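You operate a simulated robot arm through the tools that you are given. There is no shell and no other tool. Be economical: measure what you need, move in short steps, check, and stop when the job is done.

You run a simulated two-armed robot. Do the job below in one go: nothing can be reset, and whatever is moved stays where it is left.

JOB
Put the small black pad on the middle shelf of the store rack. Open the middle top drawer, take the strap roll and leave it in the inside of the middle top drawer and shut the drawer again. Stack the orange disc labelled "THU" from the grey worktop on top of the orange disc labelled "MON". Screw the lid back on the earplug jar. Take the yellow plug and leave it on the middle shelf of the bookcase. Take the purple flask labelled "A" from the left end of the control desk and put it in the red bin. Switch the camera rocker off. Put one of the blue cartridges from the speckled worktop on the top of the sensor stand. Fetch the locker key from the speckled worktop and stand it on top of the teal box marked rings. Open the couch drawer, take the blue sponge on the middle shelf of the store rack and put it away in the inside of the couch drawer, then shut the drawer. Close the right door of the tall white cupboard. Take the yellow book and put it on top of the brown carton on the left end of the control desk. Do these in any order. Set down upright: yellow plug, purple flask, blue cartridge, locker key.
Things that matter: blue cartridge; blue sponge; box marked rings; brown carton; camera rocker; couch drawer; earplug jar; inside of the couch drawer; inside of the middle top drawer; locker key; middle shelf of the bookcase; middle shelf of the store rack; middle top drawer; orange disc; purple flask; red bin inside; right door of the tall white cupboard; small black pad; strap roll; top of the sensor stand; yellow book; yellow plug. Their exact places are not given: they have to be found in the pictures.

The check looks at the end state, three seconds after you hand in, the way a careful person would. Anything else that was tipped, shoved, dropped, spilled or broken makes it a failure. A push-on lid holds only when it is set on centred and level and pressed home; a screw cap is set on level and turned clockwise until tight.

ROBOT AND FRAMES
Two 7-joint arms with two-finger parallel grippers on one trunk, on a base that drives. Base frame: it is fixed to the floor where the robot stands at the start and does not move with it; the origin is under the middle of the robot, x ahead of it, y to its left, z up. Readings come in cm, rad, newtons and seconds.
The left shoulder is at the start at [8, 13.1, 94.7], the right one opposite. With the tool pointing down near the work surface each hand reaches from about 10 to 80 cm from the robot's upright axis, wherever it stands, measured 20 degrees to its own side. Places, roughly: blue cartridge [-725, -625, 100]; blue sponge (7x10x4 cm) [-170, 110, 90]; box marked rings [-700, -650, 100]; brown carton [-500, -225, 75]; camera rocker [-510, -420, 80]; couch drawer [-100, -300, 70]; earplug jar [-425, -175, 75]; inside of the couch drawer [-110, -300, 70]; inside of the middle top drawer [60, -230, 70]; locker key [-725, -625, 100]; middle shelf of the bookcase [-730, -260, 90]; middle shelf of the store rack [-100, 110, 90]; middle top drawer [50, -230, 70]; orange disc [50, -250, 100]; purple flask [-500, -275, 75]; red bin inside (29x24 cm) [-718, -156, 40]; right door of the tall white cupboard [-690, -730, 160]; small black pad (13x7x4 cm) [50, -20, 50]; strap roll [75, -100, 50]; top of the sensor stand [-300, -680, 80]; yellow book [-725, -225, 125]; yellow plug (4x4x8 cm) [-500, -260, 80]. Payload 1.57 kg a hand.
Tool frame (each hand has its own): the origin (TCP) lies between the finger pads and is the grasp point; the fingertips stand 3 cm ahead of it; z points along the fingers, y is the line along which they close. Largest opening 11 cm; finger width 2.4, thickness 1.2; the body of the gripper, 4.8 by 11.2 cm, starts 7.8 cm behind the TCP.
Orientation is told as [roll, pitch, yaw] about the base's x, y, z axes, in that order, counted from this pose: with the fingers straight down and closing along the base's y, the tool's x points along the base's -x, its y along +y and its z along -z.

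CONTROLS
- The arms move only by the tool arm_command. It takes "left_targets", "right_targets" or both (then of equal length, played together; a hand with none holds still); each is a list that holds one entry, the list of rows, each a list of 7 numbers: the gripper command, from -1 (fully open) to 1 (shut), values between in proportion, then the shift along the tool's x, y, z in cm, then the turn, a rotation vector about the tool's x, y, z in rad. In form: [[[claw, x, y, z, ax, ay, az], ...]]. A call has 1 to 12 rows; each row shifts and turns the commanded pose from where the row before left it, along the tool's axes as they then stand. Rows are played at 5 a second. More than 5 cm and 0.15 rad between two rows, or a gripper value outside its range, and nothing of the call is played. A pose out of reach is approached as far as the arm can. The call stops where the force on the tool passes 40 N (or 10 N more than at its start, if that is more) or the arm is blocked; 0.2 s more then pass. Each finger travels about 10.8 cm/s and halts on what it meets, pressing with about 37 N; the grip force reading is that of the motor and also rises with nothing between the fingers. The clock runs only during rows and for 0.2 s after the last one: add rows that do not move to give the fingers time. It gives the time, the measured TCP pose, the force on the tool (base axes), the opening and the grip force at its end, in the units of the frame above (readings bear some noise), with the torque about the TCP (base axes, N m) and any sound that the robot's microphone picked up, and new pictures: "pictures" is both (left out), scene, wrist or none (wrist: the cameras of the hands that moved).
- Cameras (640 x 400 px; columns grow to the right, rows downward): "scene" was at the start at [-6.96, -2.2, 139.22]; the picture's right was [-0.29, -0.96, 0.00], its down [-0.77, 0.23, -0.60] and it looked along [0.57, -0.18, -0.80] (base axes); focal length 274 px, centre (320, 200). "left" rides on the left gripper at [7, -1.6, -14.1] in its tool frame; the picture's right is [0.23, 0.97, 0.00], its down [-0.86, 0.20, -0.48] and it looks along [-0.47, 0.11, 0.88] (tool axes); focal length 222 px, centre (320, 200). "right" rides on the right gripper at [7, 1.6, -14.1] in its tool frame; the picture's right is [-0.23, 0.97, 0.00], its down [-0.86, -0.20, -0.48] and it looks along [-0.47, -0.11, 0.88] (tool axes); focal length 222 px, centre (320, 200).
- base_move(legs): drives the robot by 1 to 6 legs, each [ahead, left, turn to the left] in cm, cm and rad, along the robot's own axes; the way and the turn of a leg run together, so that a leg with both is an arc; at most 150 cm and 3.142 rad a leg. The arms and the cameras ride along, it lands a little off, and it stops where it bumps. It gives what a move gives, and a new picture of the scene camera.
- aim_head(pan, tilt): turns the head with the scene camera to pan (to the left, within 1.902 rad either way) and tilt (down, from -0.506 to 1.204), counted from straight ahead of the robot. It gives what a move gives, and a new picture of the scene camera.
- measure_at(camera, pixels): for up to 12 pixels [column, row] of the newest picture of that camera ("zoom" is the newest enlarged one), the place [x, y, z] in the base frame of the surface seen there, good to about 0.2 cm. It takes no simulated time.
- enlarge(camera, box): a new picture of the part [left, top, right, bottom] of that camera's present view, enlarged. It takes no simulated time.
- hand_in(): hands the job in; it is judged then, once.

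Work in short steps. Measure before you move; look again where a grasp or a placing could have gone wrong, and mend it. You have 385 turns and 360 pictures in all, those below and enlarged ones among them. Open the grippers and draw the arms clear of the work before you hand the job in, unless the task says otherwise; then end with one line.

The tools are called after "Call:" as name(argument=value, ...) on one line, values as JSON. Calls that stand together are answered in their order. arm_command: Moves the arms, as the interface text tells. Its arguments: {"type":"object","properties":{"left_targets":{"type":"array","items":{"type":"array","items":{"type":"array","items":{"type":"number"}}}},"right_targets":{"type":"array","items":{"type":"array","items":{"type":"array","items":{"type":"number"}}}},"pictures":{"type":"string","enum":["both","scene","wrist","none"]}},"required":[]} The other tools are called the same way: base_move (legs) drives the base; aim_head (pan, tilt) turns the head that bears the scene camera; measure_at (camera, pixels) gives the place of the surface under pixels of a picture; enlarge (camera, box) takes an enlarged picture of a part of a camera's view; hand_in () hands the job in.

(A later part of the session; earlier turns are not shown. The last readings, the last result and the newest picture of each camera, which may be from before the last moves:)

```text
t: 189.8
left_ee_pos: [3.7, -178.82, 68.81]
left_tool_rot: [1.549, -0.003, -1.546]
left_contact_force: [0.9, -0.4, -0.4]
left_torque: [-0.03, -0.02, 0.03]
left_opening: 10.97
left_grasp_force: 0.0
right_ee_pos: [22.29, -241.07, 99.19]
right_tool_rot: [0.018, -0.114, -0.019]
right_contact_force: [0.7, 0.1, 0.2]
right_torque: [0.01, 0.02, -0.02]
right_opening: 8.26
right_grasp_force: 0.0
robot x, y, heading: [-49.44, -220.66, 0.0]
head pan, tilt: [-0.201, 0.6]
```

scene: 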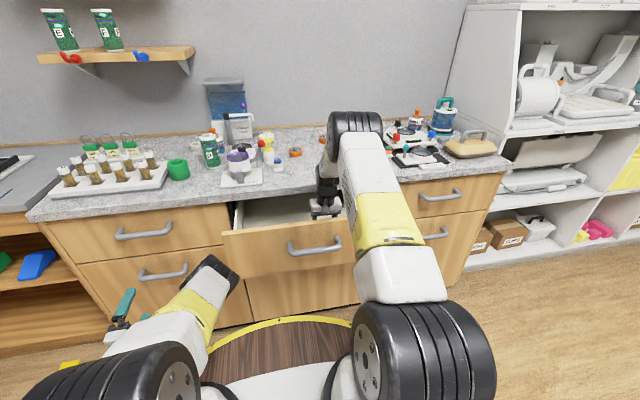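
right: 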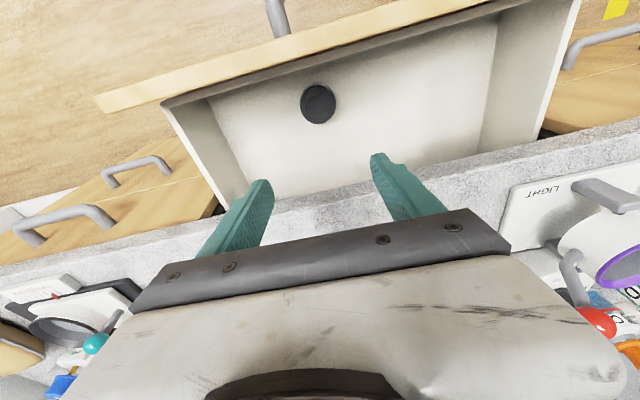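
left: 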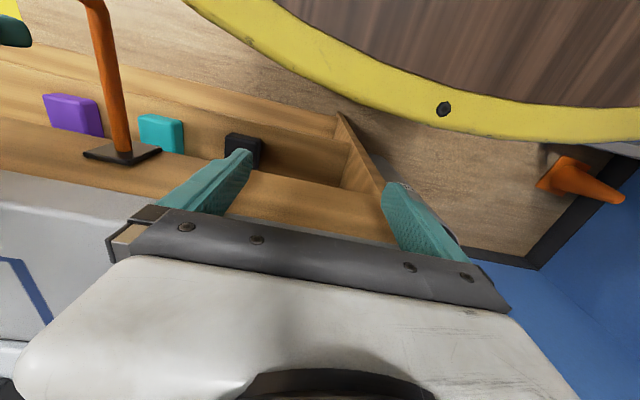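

The roll lies in the drawer. I retract the right hand toward the body, raise the left fingers slightly and shut them, then strafe right to line the left hand with the drawer front.

Call:
arm_command(right_targets=[[[-0.5, 4.4, 0, 0, 0, 0, 0], [-0.5, 4.4, 0, 0, 0, 0, 0], [-0.5, 4.4, 0, 0, 0, 0, 0], [-0.5, 4.4, 0, 0, 0, 0, 0], [-0.5, 4.4, 0, 0, 0, 0, 0], [-0.5, 4.4, 0, 0, 0, 0, 0]]], left_targets=[[[1, 0, 1, -1, 0, 0, 0], [1, 0, 1, -1, 0, 0, 0], [1, 0, 1, 0, 0, 0, 0], [1, 0, 0.5, 0, 0, 0, 0], [1, 0, 0, 0, 0, 0, 0], [1, 0, 0, 0, 0, 0, 0]]], pictures="none")

Call:
base_move(legs=[[-3, 0, 0], [0, -52, 0]])

```text
t: 191.2
left_ee_pos: [3.76, -178.97, 72.28]
left_tool_rot: [1.548, -0.002, -1.542]
left_contact_force: [0.5, -0.9, 0.3]
left_torque: [0.01, -0.01, -0.01]
left_opening: 0.01
left_grasp_force: 20.9
left hand out of reach, approached as far as the arm can: row 1, 2
right_ee_pos: [-4.1, -240.19, 96.0]
right_tool_rot: [0.017, -0.113, -0.018]
right_contact_force: [0.0, 0.3, -0.1]
right_torque: [0.0, 0.03, 0.01]
right_opening: 8.24
right_grasp_force: 0.1
robot x, y, heading: [-49.36, -220.78, 0.002]
head pan, tilt: [-0.201, 0.6]
```

```text
t: 194.7
left_ee_pos: [1.05, -232.28, 72.43]
left_tool_rot: [1.549, -0.003, -1.547]
left_contact_force: [-0.8, 0.6, 0.1]
left_torque: [-0.02, 0.0, -0.03]
left_opening: 0.03
left_grasp_force: 21.1
right_ee_pos: [-7.28, -293.57, 96.06]
right_tool_rot: [0.017, -0.115, -0.024]
right_contact_force: [-0.3, 0.2, 0.3]
right_torque: [0.0, 0.0, -0.02]
right_opening: 8.25
right_grasp_force: 0.1
robot x, y, heading: [-52.59, -273.75, -0.009]
head pan, tilt: [-0.201, 0.6]
```

scene: 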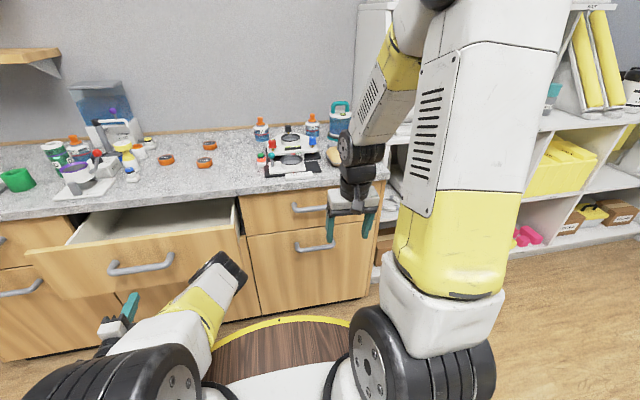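

Left fingertips are 8 cm before the drawer front, below the bar. I drive ahead 25 cm to push, then finish with the arm.

Call:
base_move(legs=[[25, 0, 0]])

Call:
arm_command(left_targets=[[[1, 0, 0, 0.7, 0, 0, 0], [1, 0, 0, 0.7, 0, 0, 0], [1, 0, 0, 0.7, 0, 0, 0], [1, 0, 0, 0.6, 0, 0, 0], [1, 0, 0, 0.6, 0, 0, 0], [1, 0, 0, 0.5, 0, 0, 0]]], pictures="scene")

```text
t: 196.6
left_ee_pos: [25.84, -232.32, 72.3]
left_tool_rot: [1.546, -0.004, -1.546]
left_contact_force: [0.9, 0.4, -0.6]
left_torque: [0.01, 0.0, -0.02]
left_opening: 0.0
left_grasp_force: 21.8
right_ee_pos: [17.81, -293.4, 95.96]
right_tool_rot: [0.018, -0.117, -0.022]
right_contact_force: [0.4, -0.5, 0.1]
right_torque: [0.02, 0.01, 0.03]
right_opening: 8.26
right_grasp_force: 0.1
robot x, y, heading: [-27.66, -274.12, -0.002]
head pan, tilt: [-0.201, 0.6]
```

scene: 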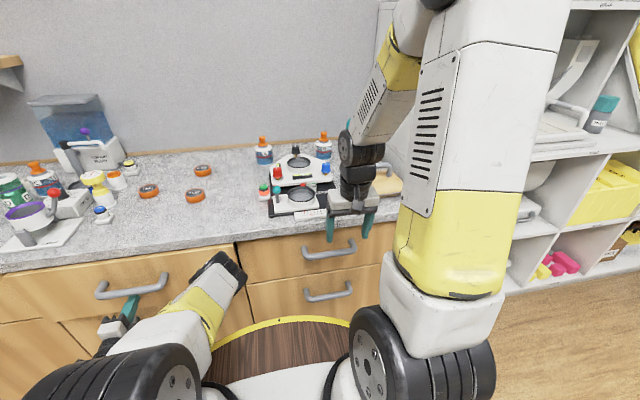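

```text
t: 197.9
left_ee_pos: [28.89, -232.15, 72.31]
left_tool_rot: [1.548, -0.003, -1.545]
left_contact_force: [-11.7, -4.4, 9.4]
left_torque: [-0.04, -0.38, -0.25]
left_opening: 0.0
left_grasp_force: 21.9
right_ee_pos: [17.53, -293.56, 96.1]
right_tool_rot: [0.018, -0.116, -0.018]
right_contact_force: [0.0, -0.3, -0.8]
right_torque: [0.02, 0.01, 0.03]
right_opening: 8.24
right_grasp_force: 0.2
robot x, y, heading: [-27.62, -274.28, 0.005]
head pan, tilt: [-0.201, 0.6]
stopped in row 6 (left hand): the force on the tool passed its limit at 50 N (the readings are from after the stop); the commanded pose is now the measured one
```

scene: 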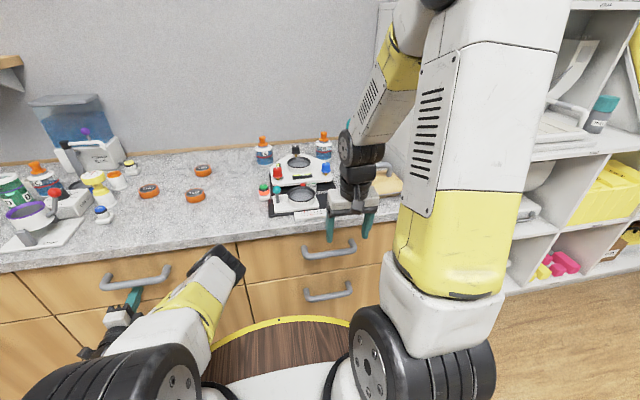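

Stop reached at face x≈31.9. I verify flushness and measure the discs.

Call:
measure_at(camera="scene", pixels=[[180, 270], [210, 262], [260, 265], [75, 275]])

Call:
enlarge(camera="scene", box=[120, 150, 240, 225])

```text
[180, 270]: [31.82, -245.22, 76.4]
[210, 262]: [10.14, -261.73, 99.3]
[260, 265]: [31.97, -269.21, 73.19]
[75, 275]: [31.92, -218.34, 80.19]
```

```text
5.33 times, centred on (180, 188) of scene
```

zoom: 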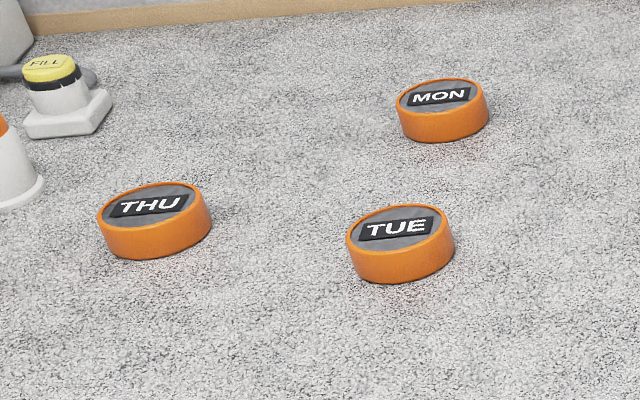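

Call:
measure_at(camera="zoom", pixels=[[155, 183], [100, 215], [208, 205], [150, 230], [150, 255], [440, 80], [399, 105], [484, 95], [440, 116], [442, 140], [400, 225], [300, 200]])

```text
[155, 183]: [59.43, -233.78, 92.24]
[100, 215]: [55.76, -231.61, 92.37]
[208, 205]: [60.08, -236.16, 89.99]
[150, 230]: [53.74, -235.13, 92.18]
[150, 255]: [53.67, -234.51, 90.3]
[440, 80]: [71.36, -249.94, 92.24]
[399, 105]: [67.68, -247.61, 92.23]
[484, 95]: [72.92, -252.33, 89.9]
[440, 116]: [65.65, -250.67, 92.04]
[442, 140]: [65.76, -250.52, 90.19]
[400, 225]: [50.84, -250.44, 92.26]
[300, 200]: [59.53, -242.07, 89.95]
```

The drawer is flush. THU centre (56.5,−234.3), MON centre (68.5,−250.3), tops 92.3. I back off, fold the left hand back to pointing down and raise both hands.

Call:
base_move(legs=[[-15, 0, 0]])

Call:
arm_command(left_targets=[[[-1, 0, 2, 0, 0.08637, 0.08637, -0.08637], [-1, 0, 2, 0, 0.08637, 0.08637, -0.08637], [-1, 0, 0, 0, 0.08637, 0.08637, -0.08637], [-1, 0, 0, 0, 0.08637, 0.08637, -0.08637], [-1, 0, 0, 0, 0.08637, 0.08637, -0.08637], [-1, 0, 0, 0, 0.08637, 0.08637, -0.08637], [-1, 0, 0, 0, 0.08637, 0.08637, -0.08637], [-1, 0, 0, 0, 0.08637, 0.08637, -0.08637], [-1, 0, 0, 0, 0.08637, 0.08637, -0.08637], [-1, 0, 0, 0, 0.08637, 0.08637, -0.08637], [-1, 0, 0, 0, 0.08637, 0.08637, -0.08637], [-1, 0, 0, 0, 0.08637, 0.08637, -0.08637]]], right_targets=[[[-0.5, 0, 0, -2, 0, 0.115, 0], [-0.5, 0, 0, -3, 0, 0, 0], [-0.5, 0, 0, -3, 0, 0, 0], [-0.5, 0, 0, -3, 0, 0, 0], [-0.5, 0, 0, -3, 0, 0, 0], [-0.5, 0, 0, 0, 0, 0, 0], [-0.5, 0, 0, 0, 0, 0, 0], [-0.5, 0, 0, 0, 0, 0, 0], [-0.5, 0, 0, 0, 0, 0, 0], [-0.5, 0, 0, 0, 0, 0, 0], [-0.5, 0, 0, 0, 0, 0, 0], [-0.5, 0, 0, 0, 0, 0, 0]]], pictures="none")

Call:
arm_command(left_targets=[[[-1, 0, 0, 0, 0.08637, 0.08637, -0.08637], [-1, 0, 0, 0, 0.08637, 0.08637, -0.08637], [-1, 3, 0, -4, 0, 0, 0], [-1, 3, 0, -4, 0, 0, 0], [-1, 3, 0, -4, 0, 0, 0], [-1, 3, 0, -4, 0, 0, 0], [-1, 3, 0, -4, 0, 0, 0], [-1, 2, 0, -4, 0, 0, 0], [-1, 2, 0, -4, 0, 0, 0]]], pictures="none")

```text
t: 199.2
left_ee_pos: [14.12, -232.23, 72.35]
left_tool_rot: [1.545, -0.004, -1.545]
left_contact_force: [0.0, -0.7, 0.1]
left_torque: [0.01, 0.02, 0.05]
left_opening: 0.0
left_grasp_force: 21.9
right_ee_pos: [2.96, -293.49, 96.05]
right_tool_rot: [0.018, -0.115, -0.018]
right_contact_force: [-0.5, -1.1, -0.7]
right_torque: [-0.01, 0.04, -0.01]
right_opening: 8.23
right_grasp_force: 0.0
robot x, y, heading: [-42.81, -273.7, 0.003]
head pan, tilt: [-0.201, 0.6]
```

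scene: 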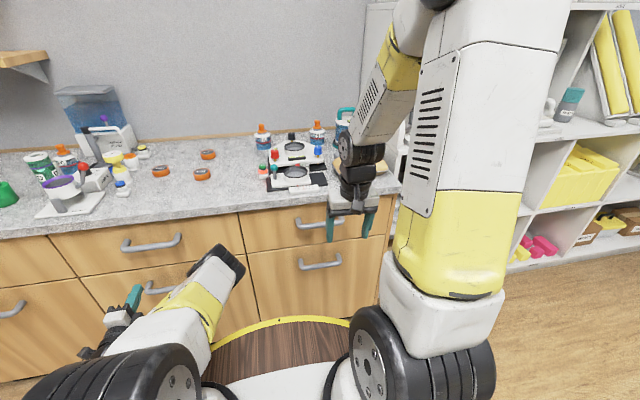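

```text
t: 201.8
left_ee_pos: [14.45, -232.11, 76.39]
left_tool_rot: [0.179, -0.132, -0.161]
left_contact_force: [0.8, -0.8, 0.3]
left_torque: [0.01, 0.0, -0.03]
left_opening: 10.99
left_grasp_force: 0.0
right_ee_pos: [2.79, -293.56, 109.99]
right_tool_rot: [0.018, -0.002, -0.017]
right_contact_force: [-0.6, 0.2, 0.0]
right_torque: [0.01, 0.01, -0.01]
right_opening: 8.26
right_grasp_force: 0.0
robot x, y, heading: [-42.28, -274.37, -0.003]
head pan, tilt: [-0.201, 0.6]
```

```text
t: 203.8
left_ee_pos: [-3.99, -232.26, 104.82]
left_tool_rot: [-0.003, 0.027, 0.026]
left_contact_force: [0.7, 0.0, 0.3]
left_torque: [-0.03, 0.0, 0.01]
left_opening: 11.0
left_grasp_force: 0.1
right_ee_pos: [2.71, -293.5, 109.91]
right_tool_rot: [0.018, -0.001, -0.018]
right_contact_force: [1.0, 0.1, -0.1]
right_torque: [0.02, 0.08, 0.02]
right_opening: 8.24
right_grasp_force: 0.0
robot x, y, heading: [-42.28, -274.13, 0.007]
head pan, tilt: [-0.201, 0.6]
```

I strafe left 59 and drive ahead 34 to bring the right hand near THU.

Call:
base_move(legs=[[0, 59, 0], [33, 0, 0]])

Call:
arm_command(right_targets=[[[-0.5, -4, 0, 0, 0, 0, 0], [-0.5, -4, 0, 0, 0, 0, 0], [-0.5, -4, 0, 0, 0, 0, 0], [-0.5, -4, 0, 0, 0, 0, 0]]], pictures="both")

```text
t: 209.0
left_ee_pos: [29.86, -172.6, 104.81]
left_tool_rot: [-0.004, 0.025, 0.021]
left_contact_force: [0.4, 0.1, 0.4]
left_torque: [0.02, -0.02, 0.02]
left_opening: 10.99
left_grasp_force: 0.1
right_ee_pos: [36.29, -234.05, 109.92]
right_tool_rot: [0.018, 0.0, -0.024]
right_contact_force: [0.1, -0.7, 0.2]
right_torque: [0.0, -0.01, 0.02]
right_opening: 8.24
right_grasp_force: 0.1
robot x, y, heading: [-8.73, -214.1, -0.004]
head pan, tilt: [-0.201, 0.6]
```

scene: 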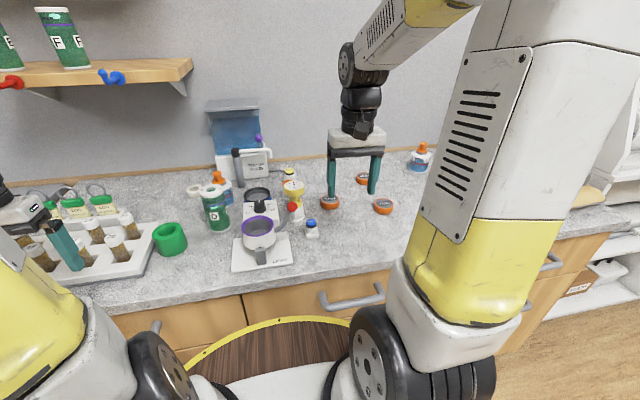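

```text
t: 210.0
left_ee_pos: [29.9, -172.52, 104.77]
left_tool_rot: [-0.002, 0.027, 0.021]
left_contact_force: [-0.6, -0.1, 0.3]
left_torque: [0.03, -0.01, 0.01]
left_opening: 10.99
left_grasp_force: 0.1
right_ee_pos: [52.17, -234.39, 110.0]
right_tool_rot: [0.016, -0.001, -0.025]
right_contact_force: [-0.5, 0.0, 0.6]
right_torque: [0.0, 0.0, 0.01]
right_opening: 8.27
right_grasp_force: 0.1
robot x, y, heading: [-8.77, -213.97, -0.006]
head pan, tilt: [-0.201, 0.6]
```

scene: 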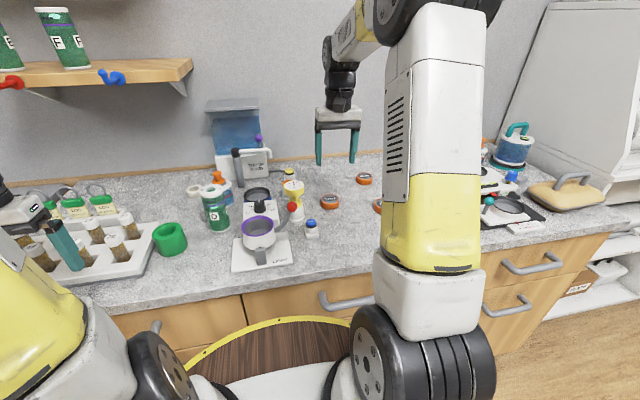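
right: 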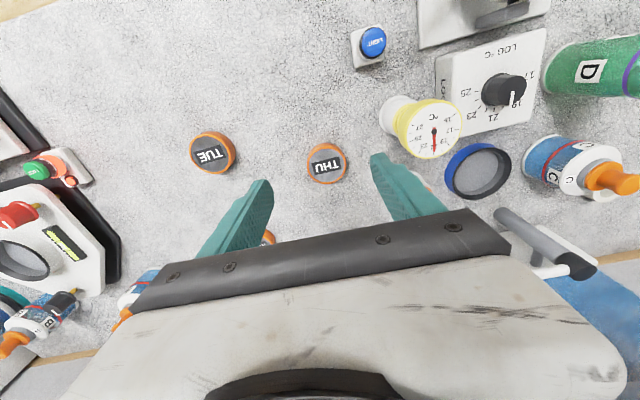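

I measure THU and its edges from the wrist camera.

Call:
measure_at(camera="right", pixels=[[308, 163], [346, 160], [327, 144], [327, 180], [327, 152], [213, 153], [410, 110], [375, 45]])

```text
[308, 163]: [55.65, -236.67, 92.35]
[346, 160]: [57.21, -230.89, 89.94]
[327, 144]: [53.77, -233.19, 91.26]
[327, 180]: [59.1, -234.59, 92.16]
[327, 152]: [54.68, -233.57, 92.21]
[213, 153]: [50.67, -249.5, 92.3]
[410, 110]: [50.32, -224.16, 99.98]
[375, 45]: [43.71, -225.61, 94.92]
```

THU centre (56.6, −234.1). I descend so the tips reach z≈90.4 and close.

Call:
arm_command(right_targets=[[[-0.5, -2.2, 0.2, 0, 0, 0, 0.02], [-0.5, -2.2, 0.2, 0, 0, 0, 0], [-0.5, 0, 0, 4, 0, 0, 0], [-0.5, 0, 0, 4, 0, 0, 0], [-0.5, 0, 0, 4, 0, 0, 0], [-0.5, 0, 0, 3, 0, 0, 0], [-0.5, 0, 0, 1.5, 0, 0, 0], [0.2, 0, 0, 0, 0, 0, 0], [1, 0, 0, 0, 0, 0, 0], [1, 0, 0, 0, 0, 0, 0]]], pictures="wrist")

```text
t: 212.2
left_ee_pos: [30.02, -172.54, 104.77]
left_tool_rot: [-0.004, 0.026, 0.023]
left_contact_force: [-0.2, -0.3, 0.3]
left_torque: [0.02, -0.01, 0.0]
left_opening: 11.0
left_grasp_force: 0.1
right_ee_pos: [56.69, -233.79, 93.59]
right_tool_rot: [0.017, -0.002, -0.042]
right_contact_force: [-0.5, 0.0, -0.1]
right_torque: [-0.01, -0.02, -0.02]
right_opening: 5.87
right_grasp_force: 37.1
robot x, y, heading: [-8.71, -214.25, -0.008]
head pan, tilt: [-0.201, 0.6]
```

right: 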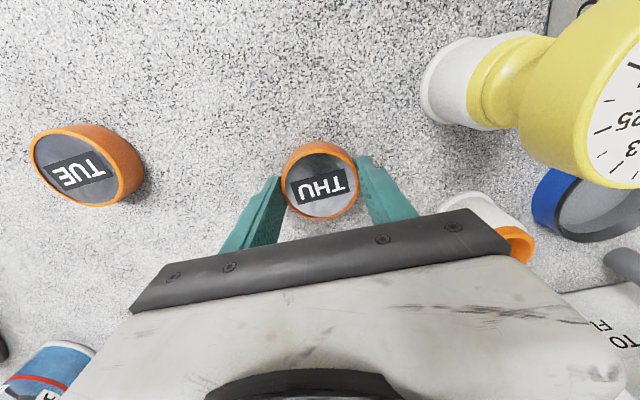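

THU is held. I lift 7 cm and strafe the base 15 cm right, toward MON.

Call:
arm_command(right_targets=[[[1, 0, 0, -2, 0, 0, 0], [1, 0, 0, -3, 0, 0, 0], [1, 0, 0, -4, 0, 0, 0]]], pictures="none")

Call:
base_move(legs=[[0, -15.5, 0]])

Call:
arm_command(right_targets=[[[1, -4, 0, 0, 0, 0, 0], [1, -3, 0, 0, 0, 0, 0]]], pictures="wrist")

```text
t: 213.0
left_ee_pos: [29.92, -172.7, 104.76]
left_tool_rot: [-0.003, 0.027, 0.022]
left_contact_force: [0.9, 0.2, -0.3]
left_torque: [0.01, 0.02, 0.0]
left_opening: 10.99
left_grasp_force: 0.0
right_ee_pos: [56.43, -233.99, 102.57]
right_tool_rot: [0.017, 0.002, -0.044]
right_contact_force: [0.8, -0.3, -1.0]
right_torque: [-0.01, 0.01, -0.03]
right_opening: 5.88
right_grasp_force: 36.8
robot x, y, heading: [-8.65, -214.28, -0.007]
head pan, tilt: [-0.201, 0.6]
```

```text
t: 214.4
left_ee_pos: [29.84, -188.49, 104.69]
left_tool_rot: [-0.004, 0.025, 0.018]
left_contact_force: [0.7, 0.0, 0.5]
left_torque: [-0.02, 0.0, 0.01]
left_opening: 11.0
left_grasp_force: 0.0
right_ee_pos: [56.38, -249.84, 102.62]
right_tool_rot: [0.018, -0.001, -0.043]
right_contact_force: [0.7, 0.1, 0.0]
right_torque: [0.03, -0.01, 0.01]
right_opening: 5.84
right_grasp_force: 37.0
robot x, y, heading: [-8.63, -229.94, -0.011]
head pan, tilt: [-0.201, 0.6]
```

scene: 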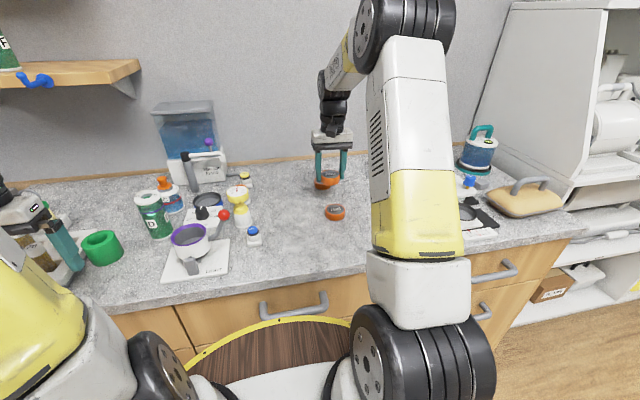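

```text
t: 215.0
left_ee_pos: [29.73, -188.33, 104.82]
left_tool_rot: [-0.003, 0.024, 0.018]
left_contact_force: [0.0, -0.8, -0.3]
left_torque: [0.01, -0.04, 0.0]
left_opening: 10.97
left_grasp_force: 0.1
right_ee_pos: [63.51, -250.05, 102.62]
right_tool_rot: [0.019, 0.002, -0.045]
right_contact_force: [0.1, -0.2, 0.0]
right_torque: [0.02, -0.06, 0.0]
right_opening: 5.86
right_grasp_force: 37.3
robot x, y, heading: [-8.81, -229.99, -0.01]
head pan, tilt: [-0.201, 0.6]
```

right: 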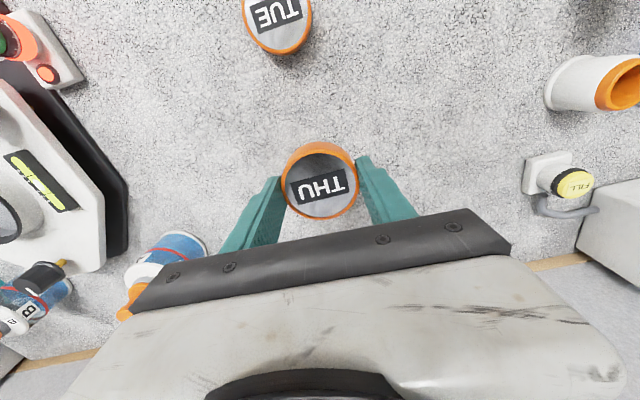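

MON's centre from my measurements is (68.45,−250.35). A blue bottle stands at (180,250); I measure it for clearance.

Call:
measure_at(camera="right", pixels=[[185, 240], [205, 250], [150, 270], [130, 300], [125, 210]])

```text
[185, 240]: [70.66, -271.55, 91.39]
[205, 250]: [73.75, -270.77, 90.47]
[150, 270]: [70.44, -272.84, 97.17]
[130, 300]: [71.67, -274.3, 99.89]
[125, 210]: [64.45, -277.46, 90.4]
```

Clear. I move over MON and lower to just above it.

Call:
arm_command(right_targets=[[[1, -2.5, 0, 0, 0, 0, 0], [1, -2.5, -0.1, 0, 0, 0, 0], [1, 0, 0, 3, 0, 0, 0], [1, 0, 0, 2, 0, 0, 0], [1, 0, 0, 0, 0, 0, 0]]], pictures="none")

Call:
enlarge(camera="scene", box=[280, 120, 400, 220])

```text
t: 216.2
left_ee_pos: [29.79, -188.38, 104.72]
left_tool_rot: [-0.004, 0.027, 0.019]
left_contact_force: [0.5, 1.1, -0.7]
left_torque: [-0.02, 0.0, 0.01]
left_opening: 10.98
left_grasp_force: 0.0
right_ee_pos: [68.46, -250.24, 97.38]
right_tool_rot: [0.018, 0.0, -0.045]
right_contact_force: [0.2, 0.5, -1.6]
right_torque: [-0.05, 0.01, -0.01]
right_opening: 5.84
right_grasp_force: 36.9
robot x, y, heading: [-9.46, -230.04, -0.009]
head pan, tilt: [-0.201, 0.6]
```

```text
4.00 times, centred on (340, 170) of scene
```

zoom: 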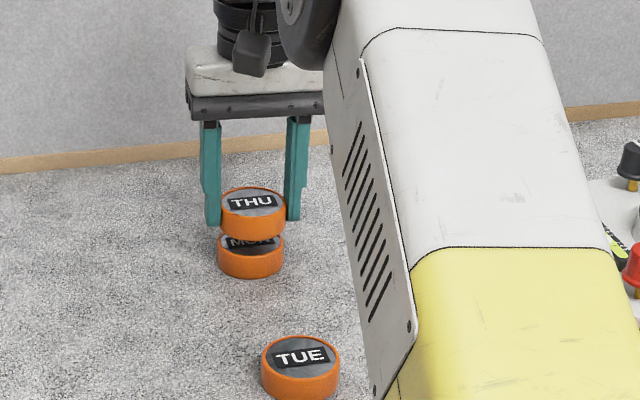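

Nearly concentric; I nudge 0.2 cm left, lower 1.5 cm, release and rise.

Call:
arm_command(right_targets=[[[1, 0, 0.2, 0.7, 0, 0, 0], [1, 0, 0, 0.5, 0, 0, 0], [1, 0, 0, 0.3, 0, 0, 0], [1, 0, 0, 0, 0, 0, 0], [0, 0, 0, 0, 0, 0, 0], [-0.4, 0, 0, 0, 0, 0, 0], [-0.4, 0, 0, -1, 0, 0, 0], [-0.4, 0, 0, -3, 0, 0, 0], [-0.4, 0, 0, -4, 0, 0, 0], [-0.4, 0, 0, -4, 0, 0, 0]]], pictures="wrist")

Call:
enlarge(camera="scene", box=[280, 120, 400, 220])

```text
t: 218.4
left_ee_pos: [29.74, -188.46, 104.85]
left_tool_rot: [-0.002, 0.026, 0.019]
left_contact_force: [-0.4, 0.6, 0.2]
left_torque: [0.04, 0.01, 0.0]
left_opening: 11.0
left_grasp_force: 0.0
right_ee_pos: [68.24, -250.48, 108.19]
right_tool_rot: [0.016, -0.001, -0.045]
right_contact_force: [0.1, -0.9, 0.3]
right_torque: [0.02, 0.0, 0.0]
right_opening: 7.71
right_grasp_force: 0.1
robot x, y, heading: [-8.97, -229.86, -0.008]
head pan, tilt: [-0.201, 0.6]
```

right: 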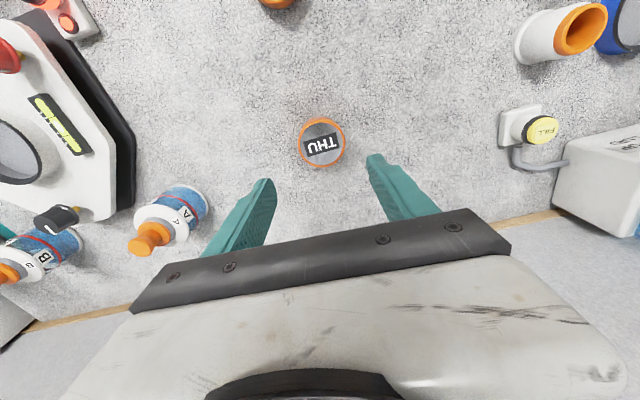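

```text
4.00 times, centred on (340, 170) of scene
```

zoom: 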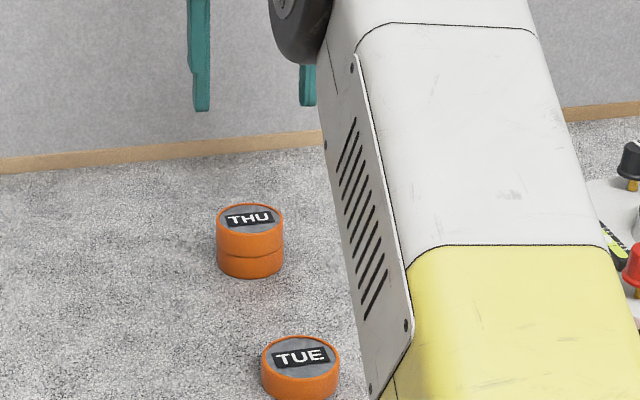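

Stacked squarely. I retract, back out to open floor, turn to face −x and survey the way to the other end.

Call:
arm_command(right_targets=[[[-0.4, 4.5, 0, 0, 0, 0, 0], [-0.4, 4.5, 0, 0, 0, 0, 0], [-0.4, 4.5, 0, 0, 0, 0, 0], [-0.4, 4.5, 0, 0, 0, 0, 0], [-0.4, 4.5, 0, 0, 0, 0, 0], [-0.4, 4.5, 0, 0, 0, 0, 0], [-0.4, 4.5, 0, 0, 0, 0, 0]]], pictures="none")

Call:
base_move(legs=[[-40, 0, 0], [0, 110, 0], [-30, 0, 0], [0, 0, 3.14]])

Call:
aim_head(pan=0, tilt=0.2)

```text
t: 220.0
left_ee_pos: [29.75, -188.34, 104.65]
left_tool_rot: [-0.003, 0.027, 0.021]
left_contact_force: [-0.2, 0.6, 0.1]
left_torque: [-0.01, 0.03, -0.03]
left_opening: 11.0
left_grasp_force: 0.0
right_ee_pos: [36.98, -249.0, 107.95]
right_tool_rot: [0.018, 0.001, -0.046]
right_contact_force: [0.9, -0.2, -0.6]
right_torque: [0.0, 0.01, -0.03]
right_opening: 7.72
right_grasp_force: 0.0
robot x, y, heading: [-9.02, -230.07, -0.002]
head pan, tilt: [-0.201, 0.6]
```

```text
t: 236.8
left_ee_pos: [-114.76, -159.86, 104.75]
left_tool_rot: [-0.003, 0.028, -3.103]
left_contact_force: [0.0, 0.3, 0.1]
left_torque: [0.0, -0.01, 0.01]
left_opening: 11.0
left_grasp_force: 0.0
right_ee_pos: [-123.03, -99.39, 107.98]
right_tool_rot: [0.017, -0.002, 3.116]
right_contact_force: [0.1, -0.7, -0.3]
right_torque: [0.01, -0.01, -0.02]
right_opening: 7.73
right_grasp_force: 0.0
robot x, y, heading: [-77.18, -117.31, -3.131]
head pan, tilt: [-0.201, 0.6]
```

scene: 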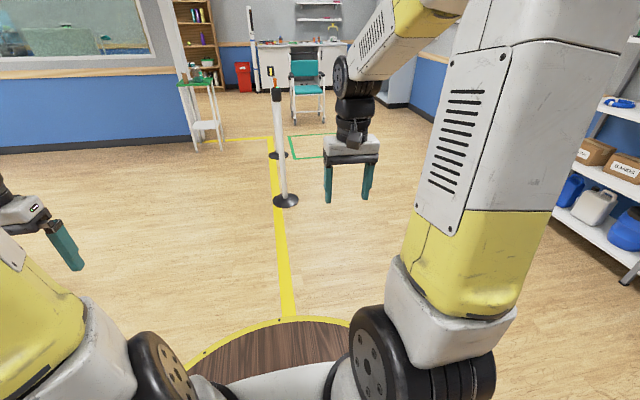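

```text
t: 237.7
left_ee_pos: [-114.84, -159.73, 104.81]
left_tool_rot: [-0.003, 0.027, -3.105]
left_contact_force: [0.4, -0.4, 0.0]
left_torque: [-0.02, 0.03, -0.01]
left_opening: 10.98
left_grasp_force: 0.1
right_ee_pos: [-122.98, -99.37, 107.94]
right_tool_rot: [0.018, 0.001, 3.115]
right_contact_force: [0.3, 0.6, 0.4]
right_torque: [0.01, -0.03, 0.01]
right_opening: 7.71
right_grasp_force: 0.0
robot x, y, heading: [-76.53, -117.62, -3.132]
head pan, tilt: [0.0, 0.201]
```

scene: 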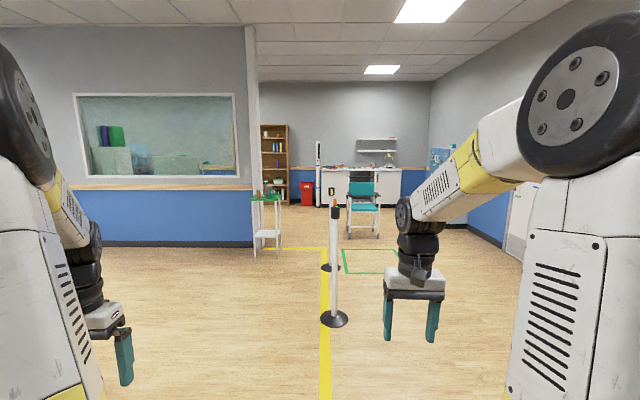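

I measure the landmarks: green-topped stand (265,200), the post barriers, chair, red bin, counter.

Call:
measure_at(camera="scene", pixels=[[265, 199], [258, 245], [280, 248], [335, 318], [330, 267], [255, 200], [362, 200], [308, 190], [319, 190], [345, 180], [390, 190], [275, 185]])

Call:
enlarge(camera="scene", box=[240, 120, 420, 240])

```text
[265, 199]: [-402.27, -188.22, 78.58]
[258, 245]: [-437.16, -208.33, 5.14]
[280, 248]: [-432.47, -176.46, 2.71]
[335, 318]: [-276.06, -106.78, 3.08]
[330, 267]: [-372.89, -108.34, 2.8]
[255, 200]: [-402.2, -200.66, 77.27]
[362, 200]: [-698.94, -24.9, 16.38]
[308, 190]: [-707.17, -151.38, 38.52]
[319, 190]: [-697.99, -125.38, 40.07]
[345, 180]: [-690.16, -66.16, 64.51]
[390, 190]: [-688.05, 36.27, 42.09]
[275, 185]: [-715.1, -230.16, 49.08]
```

```text
3.33 times, centred on (330, 180) of scene
```

zoom: 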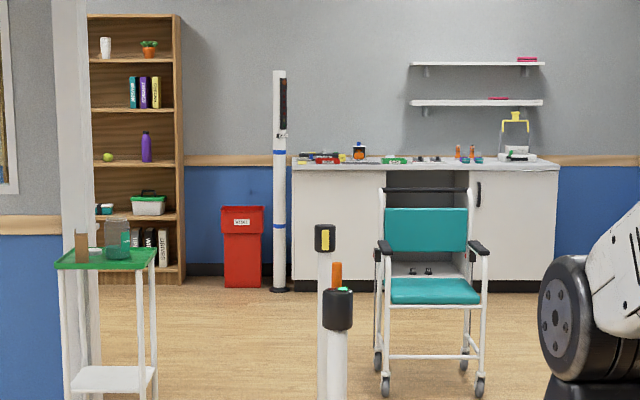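

The jar sits on the green-topped stand at about (−420,−190,80). I strafe left to pass the posts and drive up to it.

Call:
base_move(legs=[[0, 60, -0.01], [145, 0, 0], [120, 0, 0]])

Call:
aim_head(pan=0, tilt=0.6)

```text
t: 253.6
left_ee_pos: [-379.78, -219.21, 104.77]
left_tool_rot: [-0.003, 0.026, -3.115]
left_contact_force: [-0.7, 0.3, -0.3]
left_torque: [0.01, 0.03, -0.03]
left_opening: 11.03
left_grasp_force: 0.1
right_ee_pos: [-387.53, -158.69, 107.91]
right_tool_rot: [0.018, -0.001, 3.102]
right_contact_force: [-0.3, -0.1, -0.5]
right_torque: [0.03, -0.03, 0.02]
right_opening: 7.74
right_grasp_force: 0.1
robot x, y, heading: [-341.39, -177.63, 3.138]
head pan, tilt: [0.0, 0.201]
```

scene: 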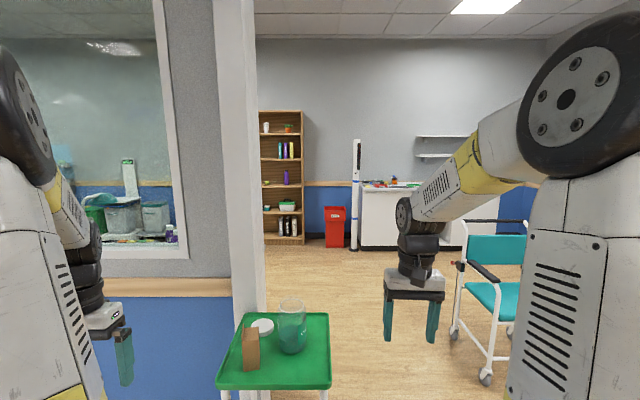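

```text
t: 254.5
left_ee_pos: [-379.85, -219.09, 104.86]
left_tool_rot: [-0.003, 0.027, -3.115]
left_contact_force: [0.2, 0.5, -0.2]
left_torque: [0.01, 0.01, 0.0]
left_opening: 11.0
left_grasp_force: 0.1
right_ee_pos: [-387.3, -158.65, 108.11]
right_tool_rot: [0.018, 0.0, 3.102]
right_contact_force: [0.5, -0.2, 0.1]
right_torque: [-0.01, 0.02, 0.01]
right_opening: 7.68
right_grasp_force: 0.1
robot x, y, heading: [-341.49, -177.06, 3.14]
head pan, tilt: [0.0, 0.6]
```

scene: 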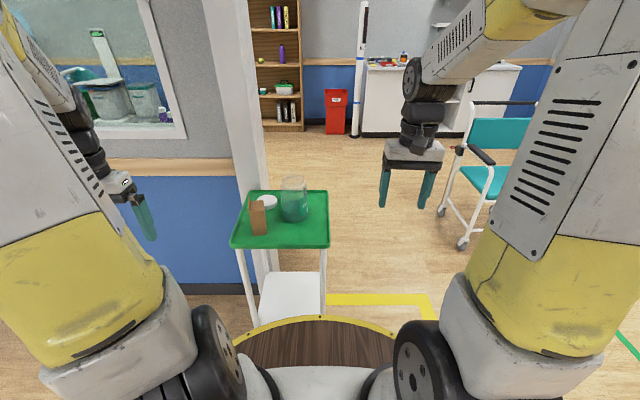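

The jar, a brown block and a white lid are on the green tray. I enlarge and measure.

Call:
enlarge(camera="scene", box=[220, 160, 340, 260])

Call:
measure_at(camera="scene", pixels=[[294, 213], [283, 213], [306, 213], [294, 180], [266, 202], [262, 197], [276, 202], [258, 202], [258, 225], [235, 243], [325, 245], [300, 240]])

```text
4.00 times, centred on (280, 210) of scene
```

zoom: 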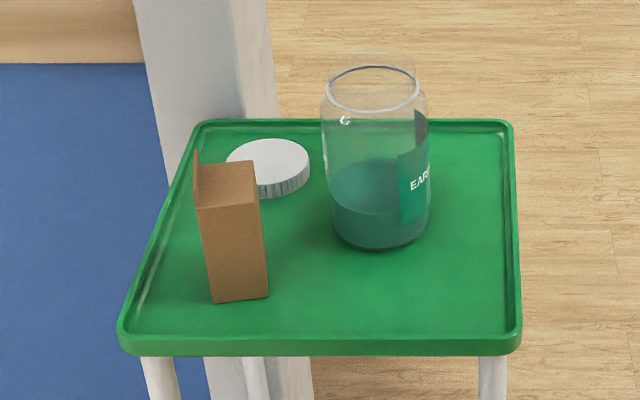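

```text
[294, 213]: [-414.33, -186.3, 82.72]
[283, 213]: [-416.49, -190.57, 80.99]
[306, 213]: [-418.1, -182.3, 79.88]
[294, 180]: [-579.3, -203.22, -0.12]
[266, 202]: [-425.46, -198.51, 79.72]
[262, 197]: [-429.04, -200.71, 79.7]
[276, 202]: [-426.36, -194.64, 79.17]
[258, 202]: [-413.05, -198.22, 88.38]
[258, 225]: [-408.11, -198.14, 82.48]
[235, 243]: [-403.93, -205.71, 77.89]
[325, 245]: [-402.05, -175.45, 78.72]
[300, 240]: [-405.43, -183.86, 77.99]
```

I get finer points for lid, jar rim and pillar from the enlarged view.

Call:
measure_at(camera="zoom", pixels=[[268, 141], [270, 180], [306, 165], [232, 158], [268, 160], [373, 67], [373, 110], [415, 180], [380, 245], [250, 110], [190, 100], [270, 95]])

Call:
base_move(legs=[[0, 38, 0], [20, 0, 0]])

```text
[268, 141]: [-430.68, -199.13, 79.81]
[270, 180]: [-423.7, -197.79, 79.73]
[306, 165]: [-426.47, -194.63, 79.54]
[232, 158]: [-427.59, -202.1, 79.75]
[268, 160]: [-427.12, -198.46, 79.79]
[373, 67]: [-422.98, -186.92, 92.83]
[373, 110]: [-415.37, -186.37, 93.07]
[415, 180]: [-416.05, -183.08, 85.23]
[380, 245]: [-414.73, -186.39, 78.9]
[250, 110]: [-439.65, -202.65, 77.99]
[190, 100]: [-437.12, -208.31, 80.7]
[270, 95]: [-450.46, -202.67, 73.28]
```

```text
t: 258.0
left_ee_pos: [-399.87, -256.72, 104.8]
left_tool_rot: [-0.004, 0.027, -3.119]
left_contact_force: [0.7, 0.7, -1.4]
left_torque: [0.0, 0.05, -0.01]
left_opening: 10.99
left_grasp_force: 0.1
right_ee_pos: [-407.15, -196.13, 107.99]
right_tool_rot: [0.018, -0.001, 3.1]
right_contact_force: [0.0, -0.1, -0.3]
right_torque: [0.0, 0.01, 0.02]
right_opening: 7.71
right_grasp_force: 0.2
robot x, y, heading: [-361.64, -215.21, 3.137]
head pan, tilt: [0.0, 0.6]
```

scene: 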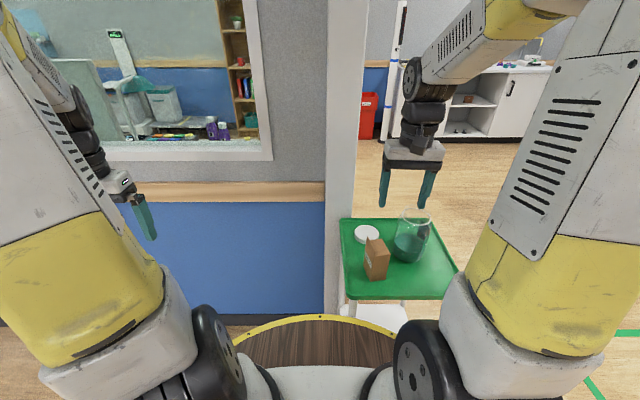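

Lid centre (−427.2,−198.4), top z 79.8, ∅7.2; jar rim centre ≈(−419.2,−186.6), z 93. I bring the right hand above the lid, levelled, opened wide, and look.

Call:
arm_command(right_targets=[[[-0.8, -4, 0.6, 0, 0.018, 0, 0.04], [-0.8, -4, 0.6, 0, 0, 0, 0], [-0.8, -4, 0.6, 0, 0, 0, 0], [-0.8, -4, 0.5, 0, 0, 0, 0], [-0.8, -4, 0, 0, 0, 0, 0], [-0.8, 0, 0, 3, 0, 0, 0], [-0.8, 0, 0, 4, 0, 0, 0], [-0.8, 0, 0, 4, 0, 0, 0]]], pictures="wrist")

```text
t: 259.8
left_ee_pos: [-399.86, -256.7, 104.85]
left_tool_rot: [-0.003, 0.026, -3.116]
left_contact_force: [-0.7, -0.4, -0.1]
left_torque: [-0.03, -0.01, -0.02]
left_opening: 11.01
left_grasp_force: 0.0
right_ee_pos: [-427.15, -196.98, 96.79]
right_tool_rot: [0.002, 0.0, 3.059]
right_contact_force: [0.3, -0.4, 0.0]
right_torque: [0.0, -0.02, 0.04]
right_opening: 9.93
right_grasp_force: 0.0
robot x, y, heading: [-361.14, -215.25, 3.136]
head pan, tilt: [0.0, 0.6]
```

right: 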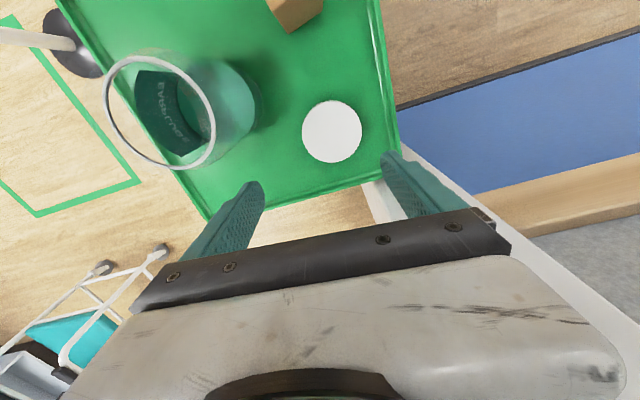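

Call:
measure_at(camera="right", pixels=[[303, 133], [362, 132], [332, 102], [332, 162], [108, 100], [214, 110], [165, 55], [160, 168], [165, 62], [250, 90]])

```text
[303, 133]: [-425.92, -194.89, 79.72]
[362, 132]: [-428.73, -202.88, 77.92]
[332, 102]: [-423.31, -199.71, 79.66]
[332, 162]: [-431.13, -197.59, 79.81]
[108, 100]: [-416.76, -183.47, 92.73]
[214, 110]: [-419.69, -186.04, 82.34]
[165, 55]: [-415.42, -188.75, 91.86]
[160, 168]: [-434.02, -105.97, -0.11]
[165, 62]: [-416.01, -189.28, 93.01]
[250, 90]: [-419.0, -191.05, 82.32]
```

Lid centre confirmed (−427.2,−198.5). I descend 15.3 cm and grip it.

Call:
arm_command(right_targets=[[[-0.8, 0, 0.8, 3, 0, 0, 0], [-0.8, 0.1, 0.7, 3, 0, 0, 0], [-0.8, 0, 0, 3, 0, 0, 0], [-0.8, 0, 0, 3, 0, 0, 0], [-0.8, 0, 0, 2.2, 0, 0, 0], [-0.8, 0, 0, 1, 0, 0, 0], [0, 0, 0, 0, 0, 0, 0], [1, 0, 0, 0, 0, 0, 0], [1, 0, 0, 0, 0, 0, 0], [1, 0, 0, 0, 0, 0, 0]]], pictures="wrist")

```text
t: 262.0
left_ee_pos: [-399.8, -256.77, 104.65]
left_tool_rot: [-0.005, 0.025, -3.119]
left_contact_force: [0.6, 0.3, 0.2]
left_torque: [0.0, -0.03, 0.0]
left_opening: 10.98
left_grasp_force: 0.2
right_ee_pos: [-427.33, -198.32, 81.75]
right_tool_rot: [0.001, 0.002, 3.061]
right_contact_force: [1.1, -0.6, 0.3]
right_torque: [0.01, 0.03, 0.0]
right_opening: 7.92
right_grasp_force: 36.8
robot x, y, heading: [-360.97, -215.2, 3.139]
head pan, tilt: [0.0, 0.6]
```

right: 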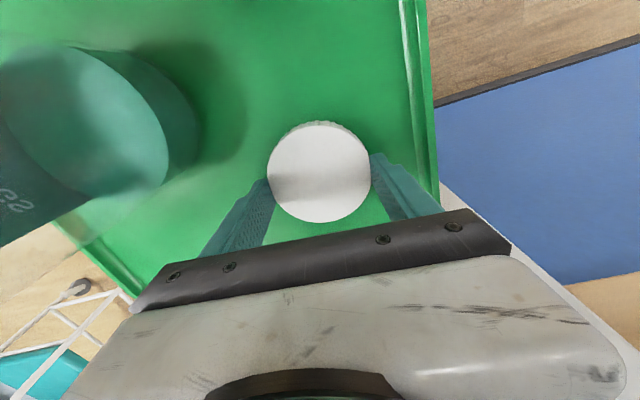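

Lid gripped (7.9 cm). I lift it and wind the hand counter-clockwise 1.5 rad in the air for the screwing stroke.

Call:
arm_command(right_targets=[[[1, 0, 0, -2, 0, 0, 0], [1, 0, 0, -5, 0, 0, 0], [1, 0, 0, -5, 0, 0, -0.15], [1, 0, 0, -5, 0, 0, -0.15], [1, 0, 0, -5, 0, 0, -0.15], [1, 0, 0, 0, 0, 0, -0.15], [1, 0, 0, 0, 0, 0, -0.15], [1, 0, 0, 0, 0, 0, -0.15], [1, 0, 0, 0, 0, 0, -0.15], [1, 0, 0, 0, 0, 0, -0.15], [1, 0, 0, 0, 0, 0, -0.15], [1, 0, 0, 0, 0, 0, -0.15]]], pictures="scene")

Call:
enlarge(camera="scene", box=[330, 180, 470, 300])

```text
t: 264.6
left_ee_pos: [-399.87, -256.75, 104.73]
left_tool_rot: [-0.003, 0.027, -3.118]
left_contact_force: [1.4, -0.5, 0.1]
left_torque: [-0.03, 0.01, -0.01]
left_opening: 11.01
left_grasp_force: 0.0
right_ee_pos: [-427.45, -198.34, 103.84]
right_tool_rot: [0.001, 0.002, -1.723]
right_contact_force: [0.8, 0.6, 0.2]
right_torque: [0.0, -0.03, 0.01]
right_opening: 7.94
right_grasp_force: 37.1
robot x, y, heading: [-361.42, -215.01, 3.141]
head pan, tilt: [0.0, 0.6]
```

scene: 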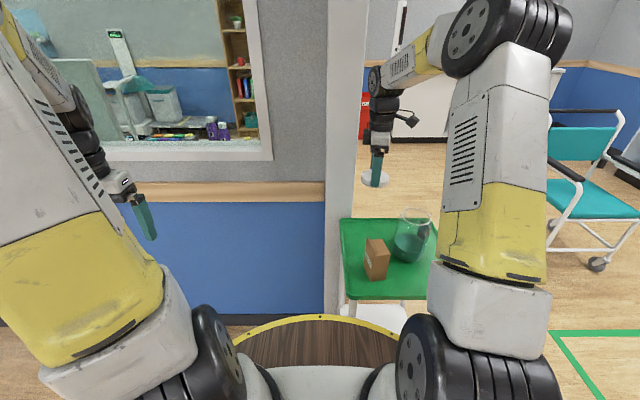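

```text
3.33 times, centred on (400, 240) of scene
```

zoom: 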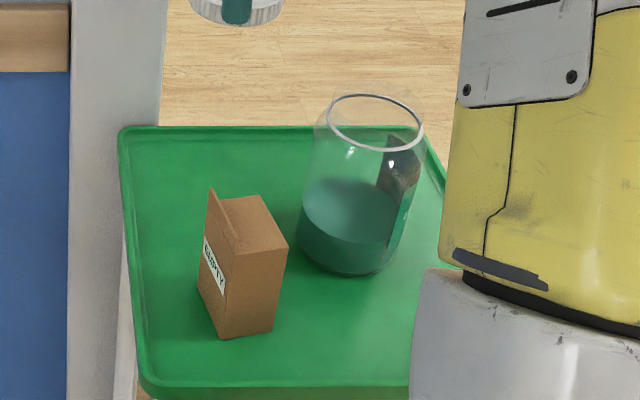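

I measure the rim at its four extremes.

Call:
measure_at(camera="zoom", pixels=[[328, 115], [329, 122], [422, 130], [423, 138], [370, 95], [385, 96], [372, 150], [380, 151], [345, 139], [405, 149], [350, 98], [408, 107]])

```text
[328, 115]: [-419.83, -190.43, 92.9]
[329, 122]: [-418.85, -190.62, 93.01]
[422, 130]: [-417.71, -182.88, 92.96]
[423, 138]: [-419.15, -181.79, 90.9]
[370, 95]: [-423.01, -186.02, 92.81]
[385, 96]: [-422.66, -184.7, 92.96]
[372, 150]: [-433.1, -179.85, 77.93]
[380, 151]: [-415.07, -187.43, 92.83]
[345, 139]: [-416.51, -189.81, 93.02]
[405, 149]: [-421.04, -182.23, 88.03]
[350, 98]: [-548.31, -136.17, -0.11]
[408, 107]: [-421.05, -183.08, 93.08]
```

Rim centre fits (−419.1,−186.65), radius ≈3.95. I carry the lid over it.

Call:
arm_command(right_targets=[[[1, 3.17, 1.62, 0, 0, 0, 0], [1, 3.17, 1.62, 0, 0, 0, 0], [1, 3.17, 1.62, 0, 0, 0, 0], [1, 3.18, 1.61, 0, 0, 0, 0], [1, 0, 0, 4, 0, 0, 0]]], pictures="both")

```text
t: 265.8
left_ee_pos: [-399.87, -256.66, 104.78]
left_tool_rot: [-0.005, 0.027, -3.12]
left_contact_force: [-0.8, 0.6, 0.3]
left_torque: [0.02, 0.01, -0.02]
left_opening: 11.0
left_grasp_force: 0.0
right_ee_pos: [-418.93, -186.82, 99.82]
right_tool_rot: [0.002, 0.0, -1.724]
right_contact_force: [0.6, 0.6, -0.5]
right_torque: [0.0, 0.01, -0.03]
right_opening: 7.94
right_grasp_force: 36.9
robot x, y, heading: [-361.06, -215.06, 3.137]
head pan, tilt: [0.0, 0.6]
```

scene: 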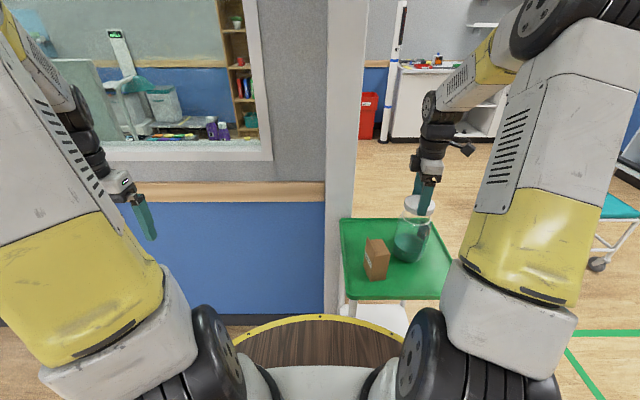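
right: 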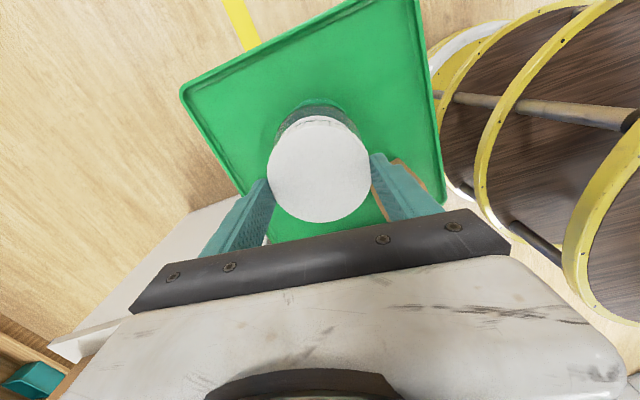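

Centred within 2 mm. I lower gently until the lid meets the jar.

Call:
arm_command(right_targets=[[[1, 0, -0.18, 1.5, 0, 0, 0], [1, 0, 0, 0.8, 0, 0, 0], [1, 0, 0, 0.3, 0, 0, 0], [1, 0, 0, 0.3, 0, 0, 0], [1, 0, 0, 0.3, 0, 0, 0]]], pictures="none")

Call:
enlarge(camera="scene", box=[370, 160, 470, 280])

```text
t: 267.0
left_ee_pos: [-399.77, -256.72, 104.73]
left_tool_rot: [-0.004, 0.025, -3.118]
left_contact_force: [0.1, 0.4, 0.1]
left_torque: [-0.01, -0.01, -0.01]
left_opening: 10.98
left_grasp_force: 0.1
right_ee_pos: [-419.18, -186.75, 96.78]
right_tool_rot: [-0.005, 0.001, -1.725]
right_contact_force: [3.9, -0.7, 36.9]
right_torque: [0.0, -0.18, -0.07]
right_opening: 8.0
right_grasp_force: 36.6
robot x, y, heading: [-360.8, -214.96, 3.137]
head pan, tilt: [0.0, 0.6]
```

```text
3.33 times, centred on (420, 220) of scene
```

zoom: 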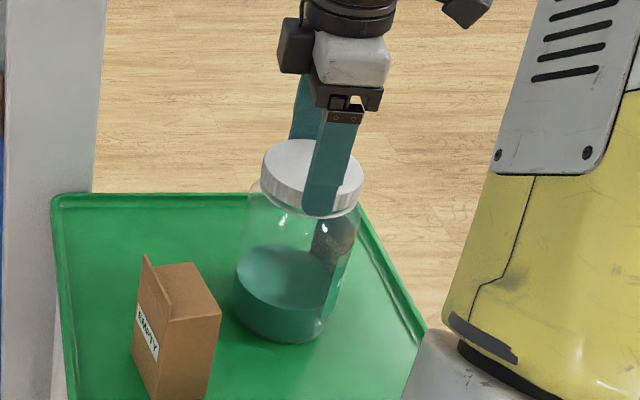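

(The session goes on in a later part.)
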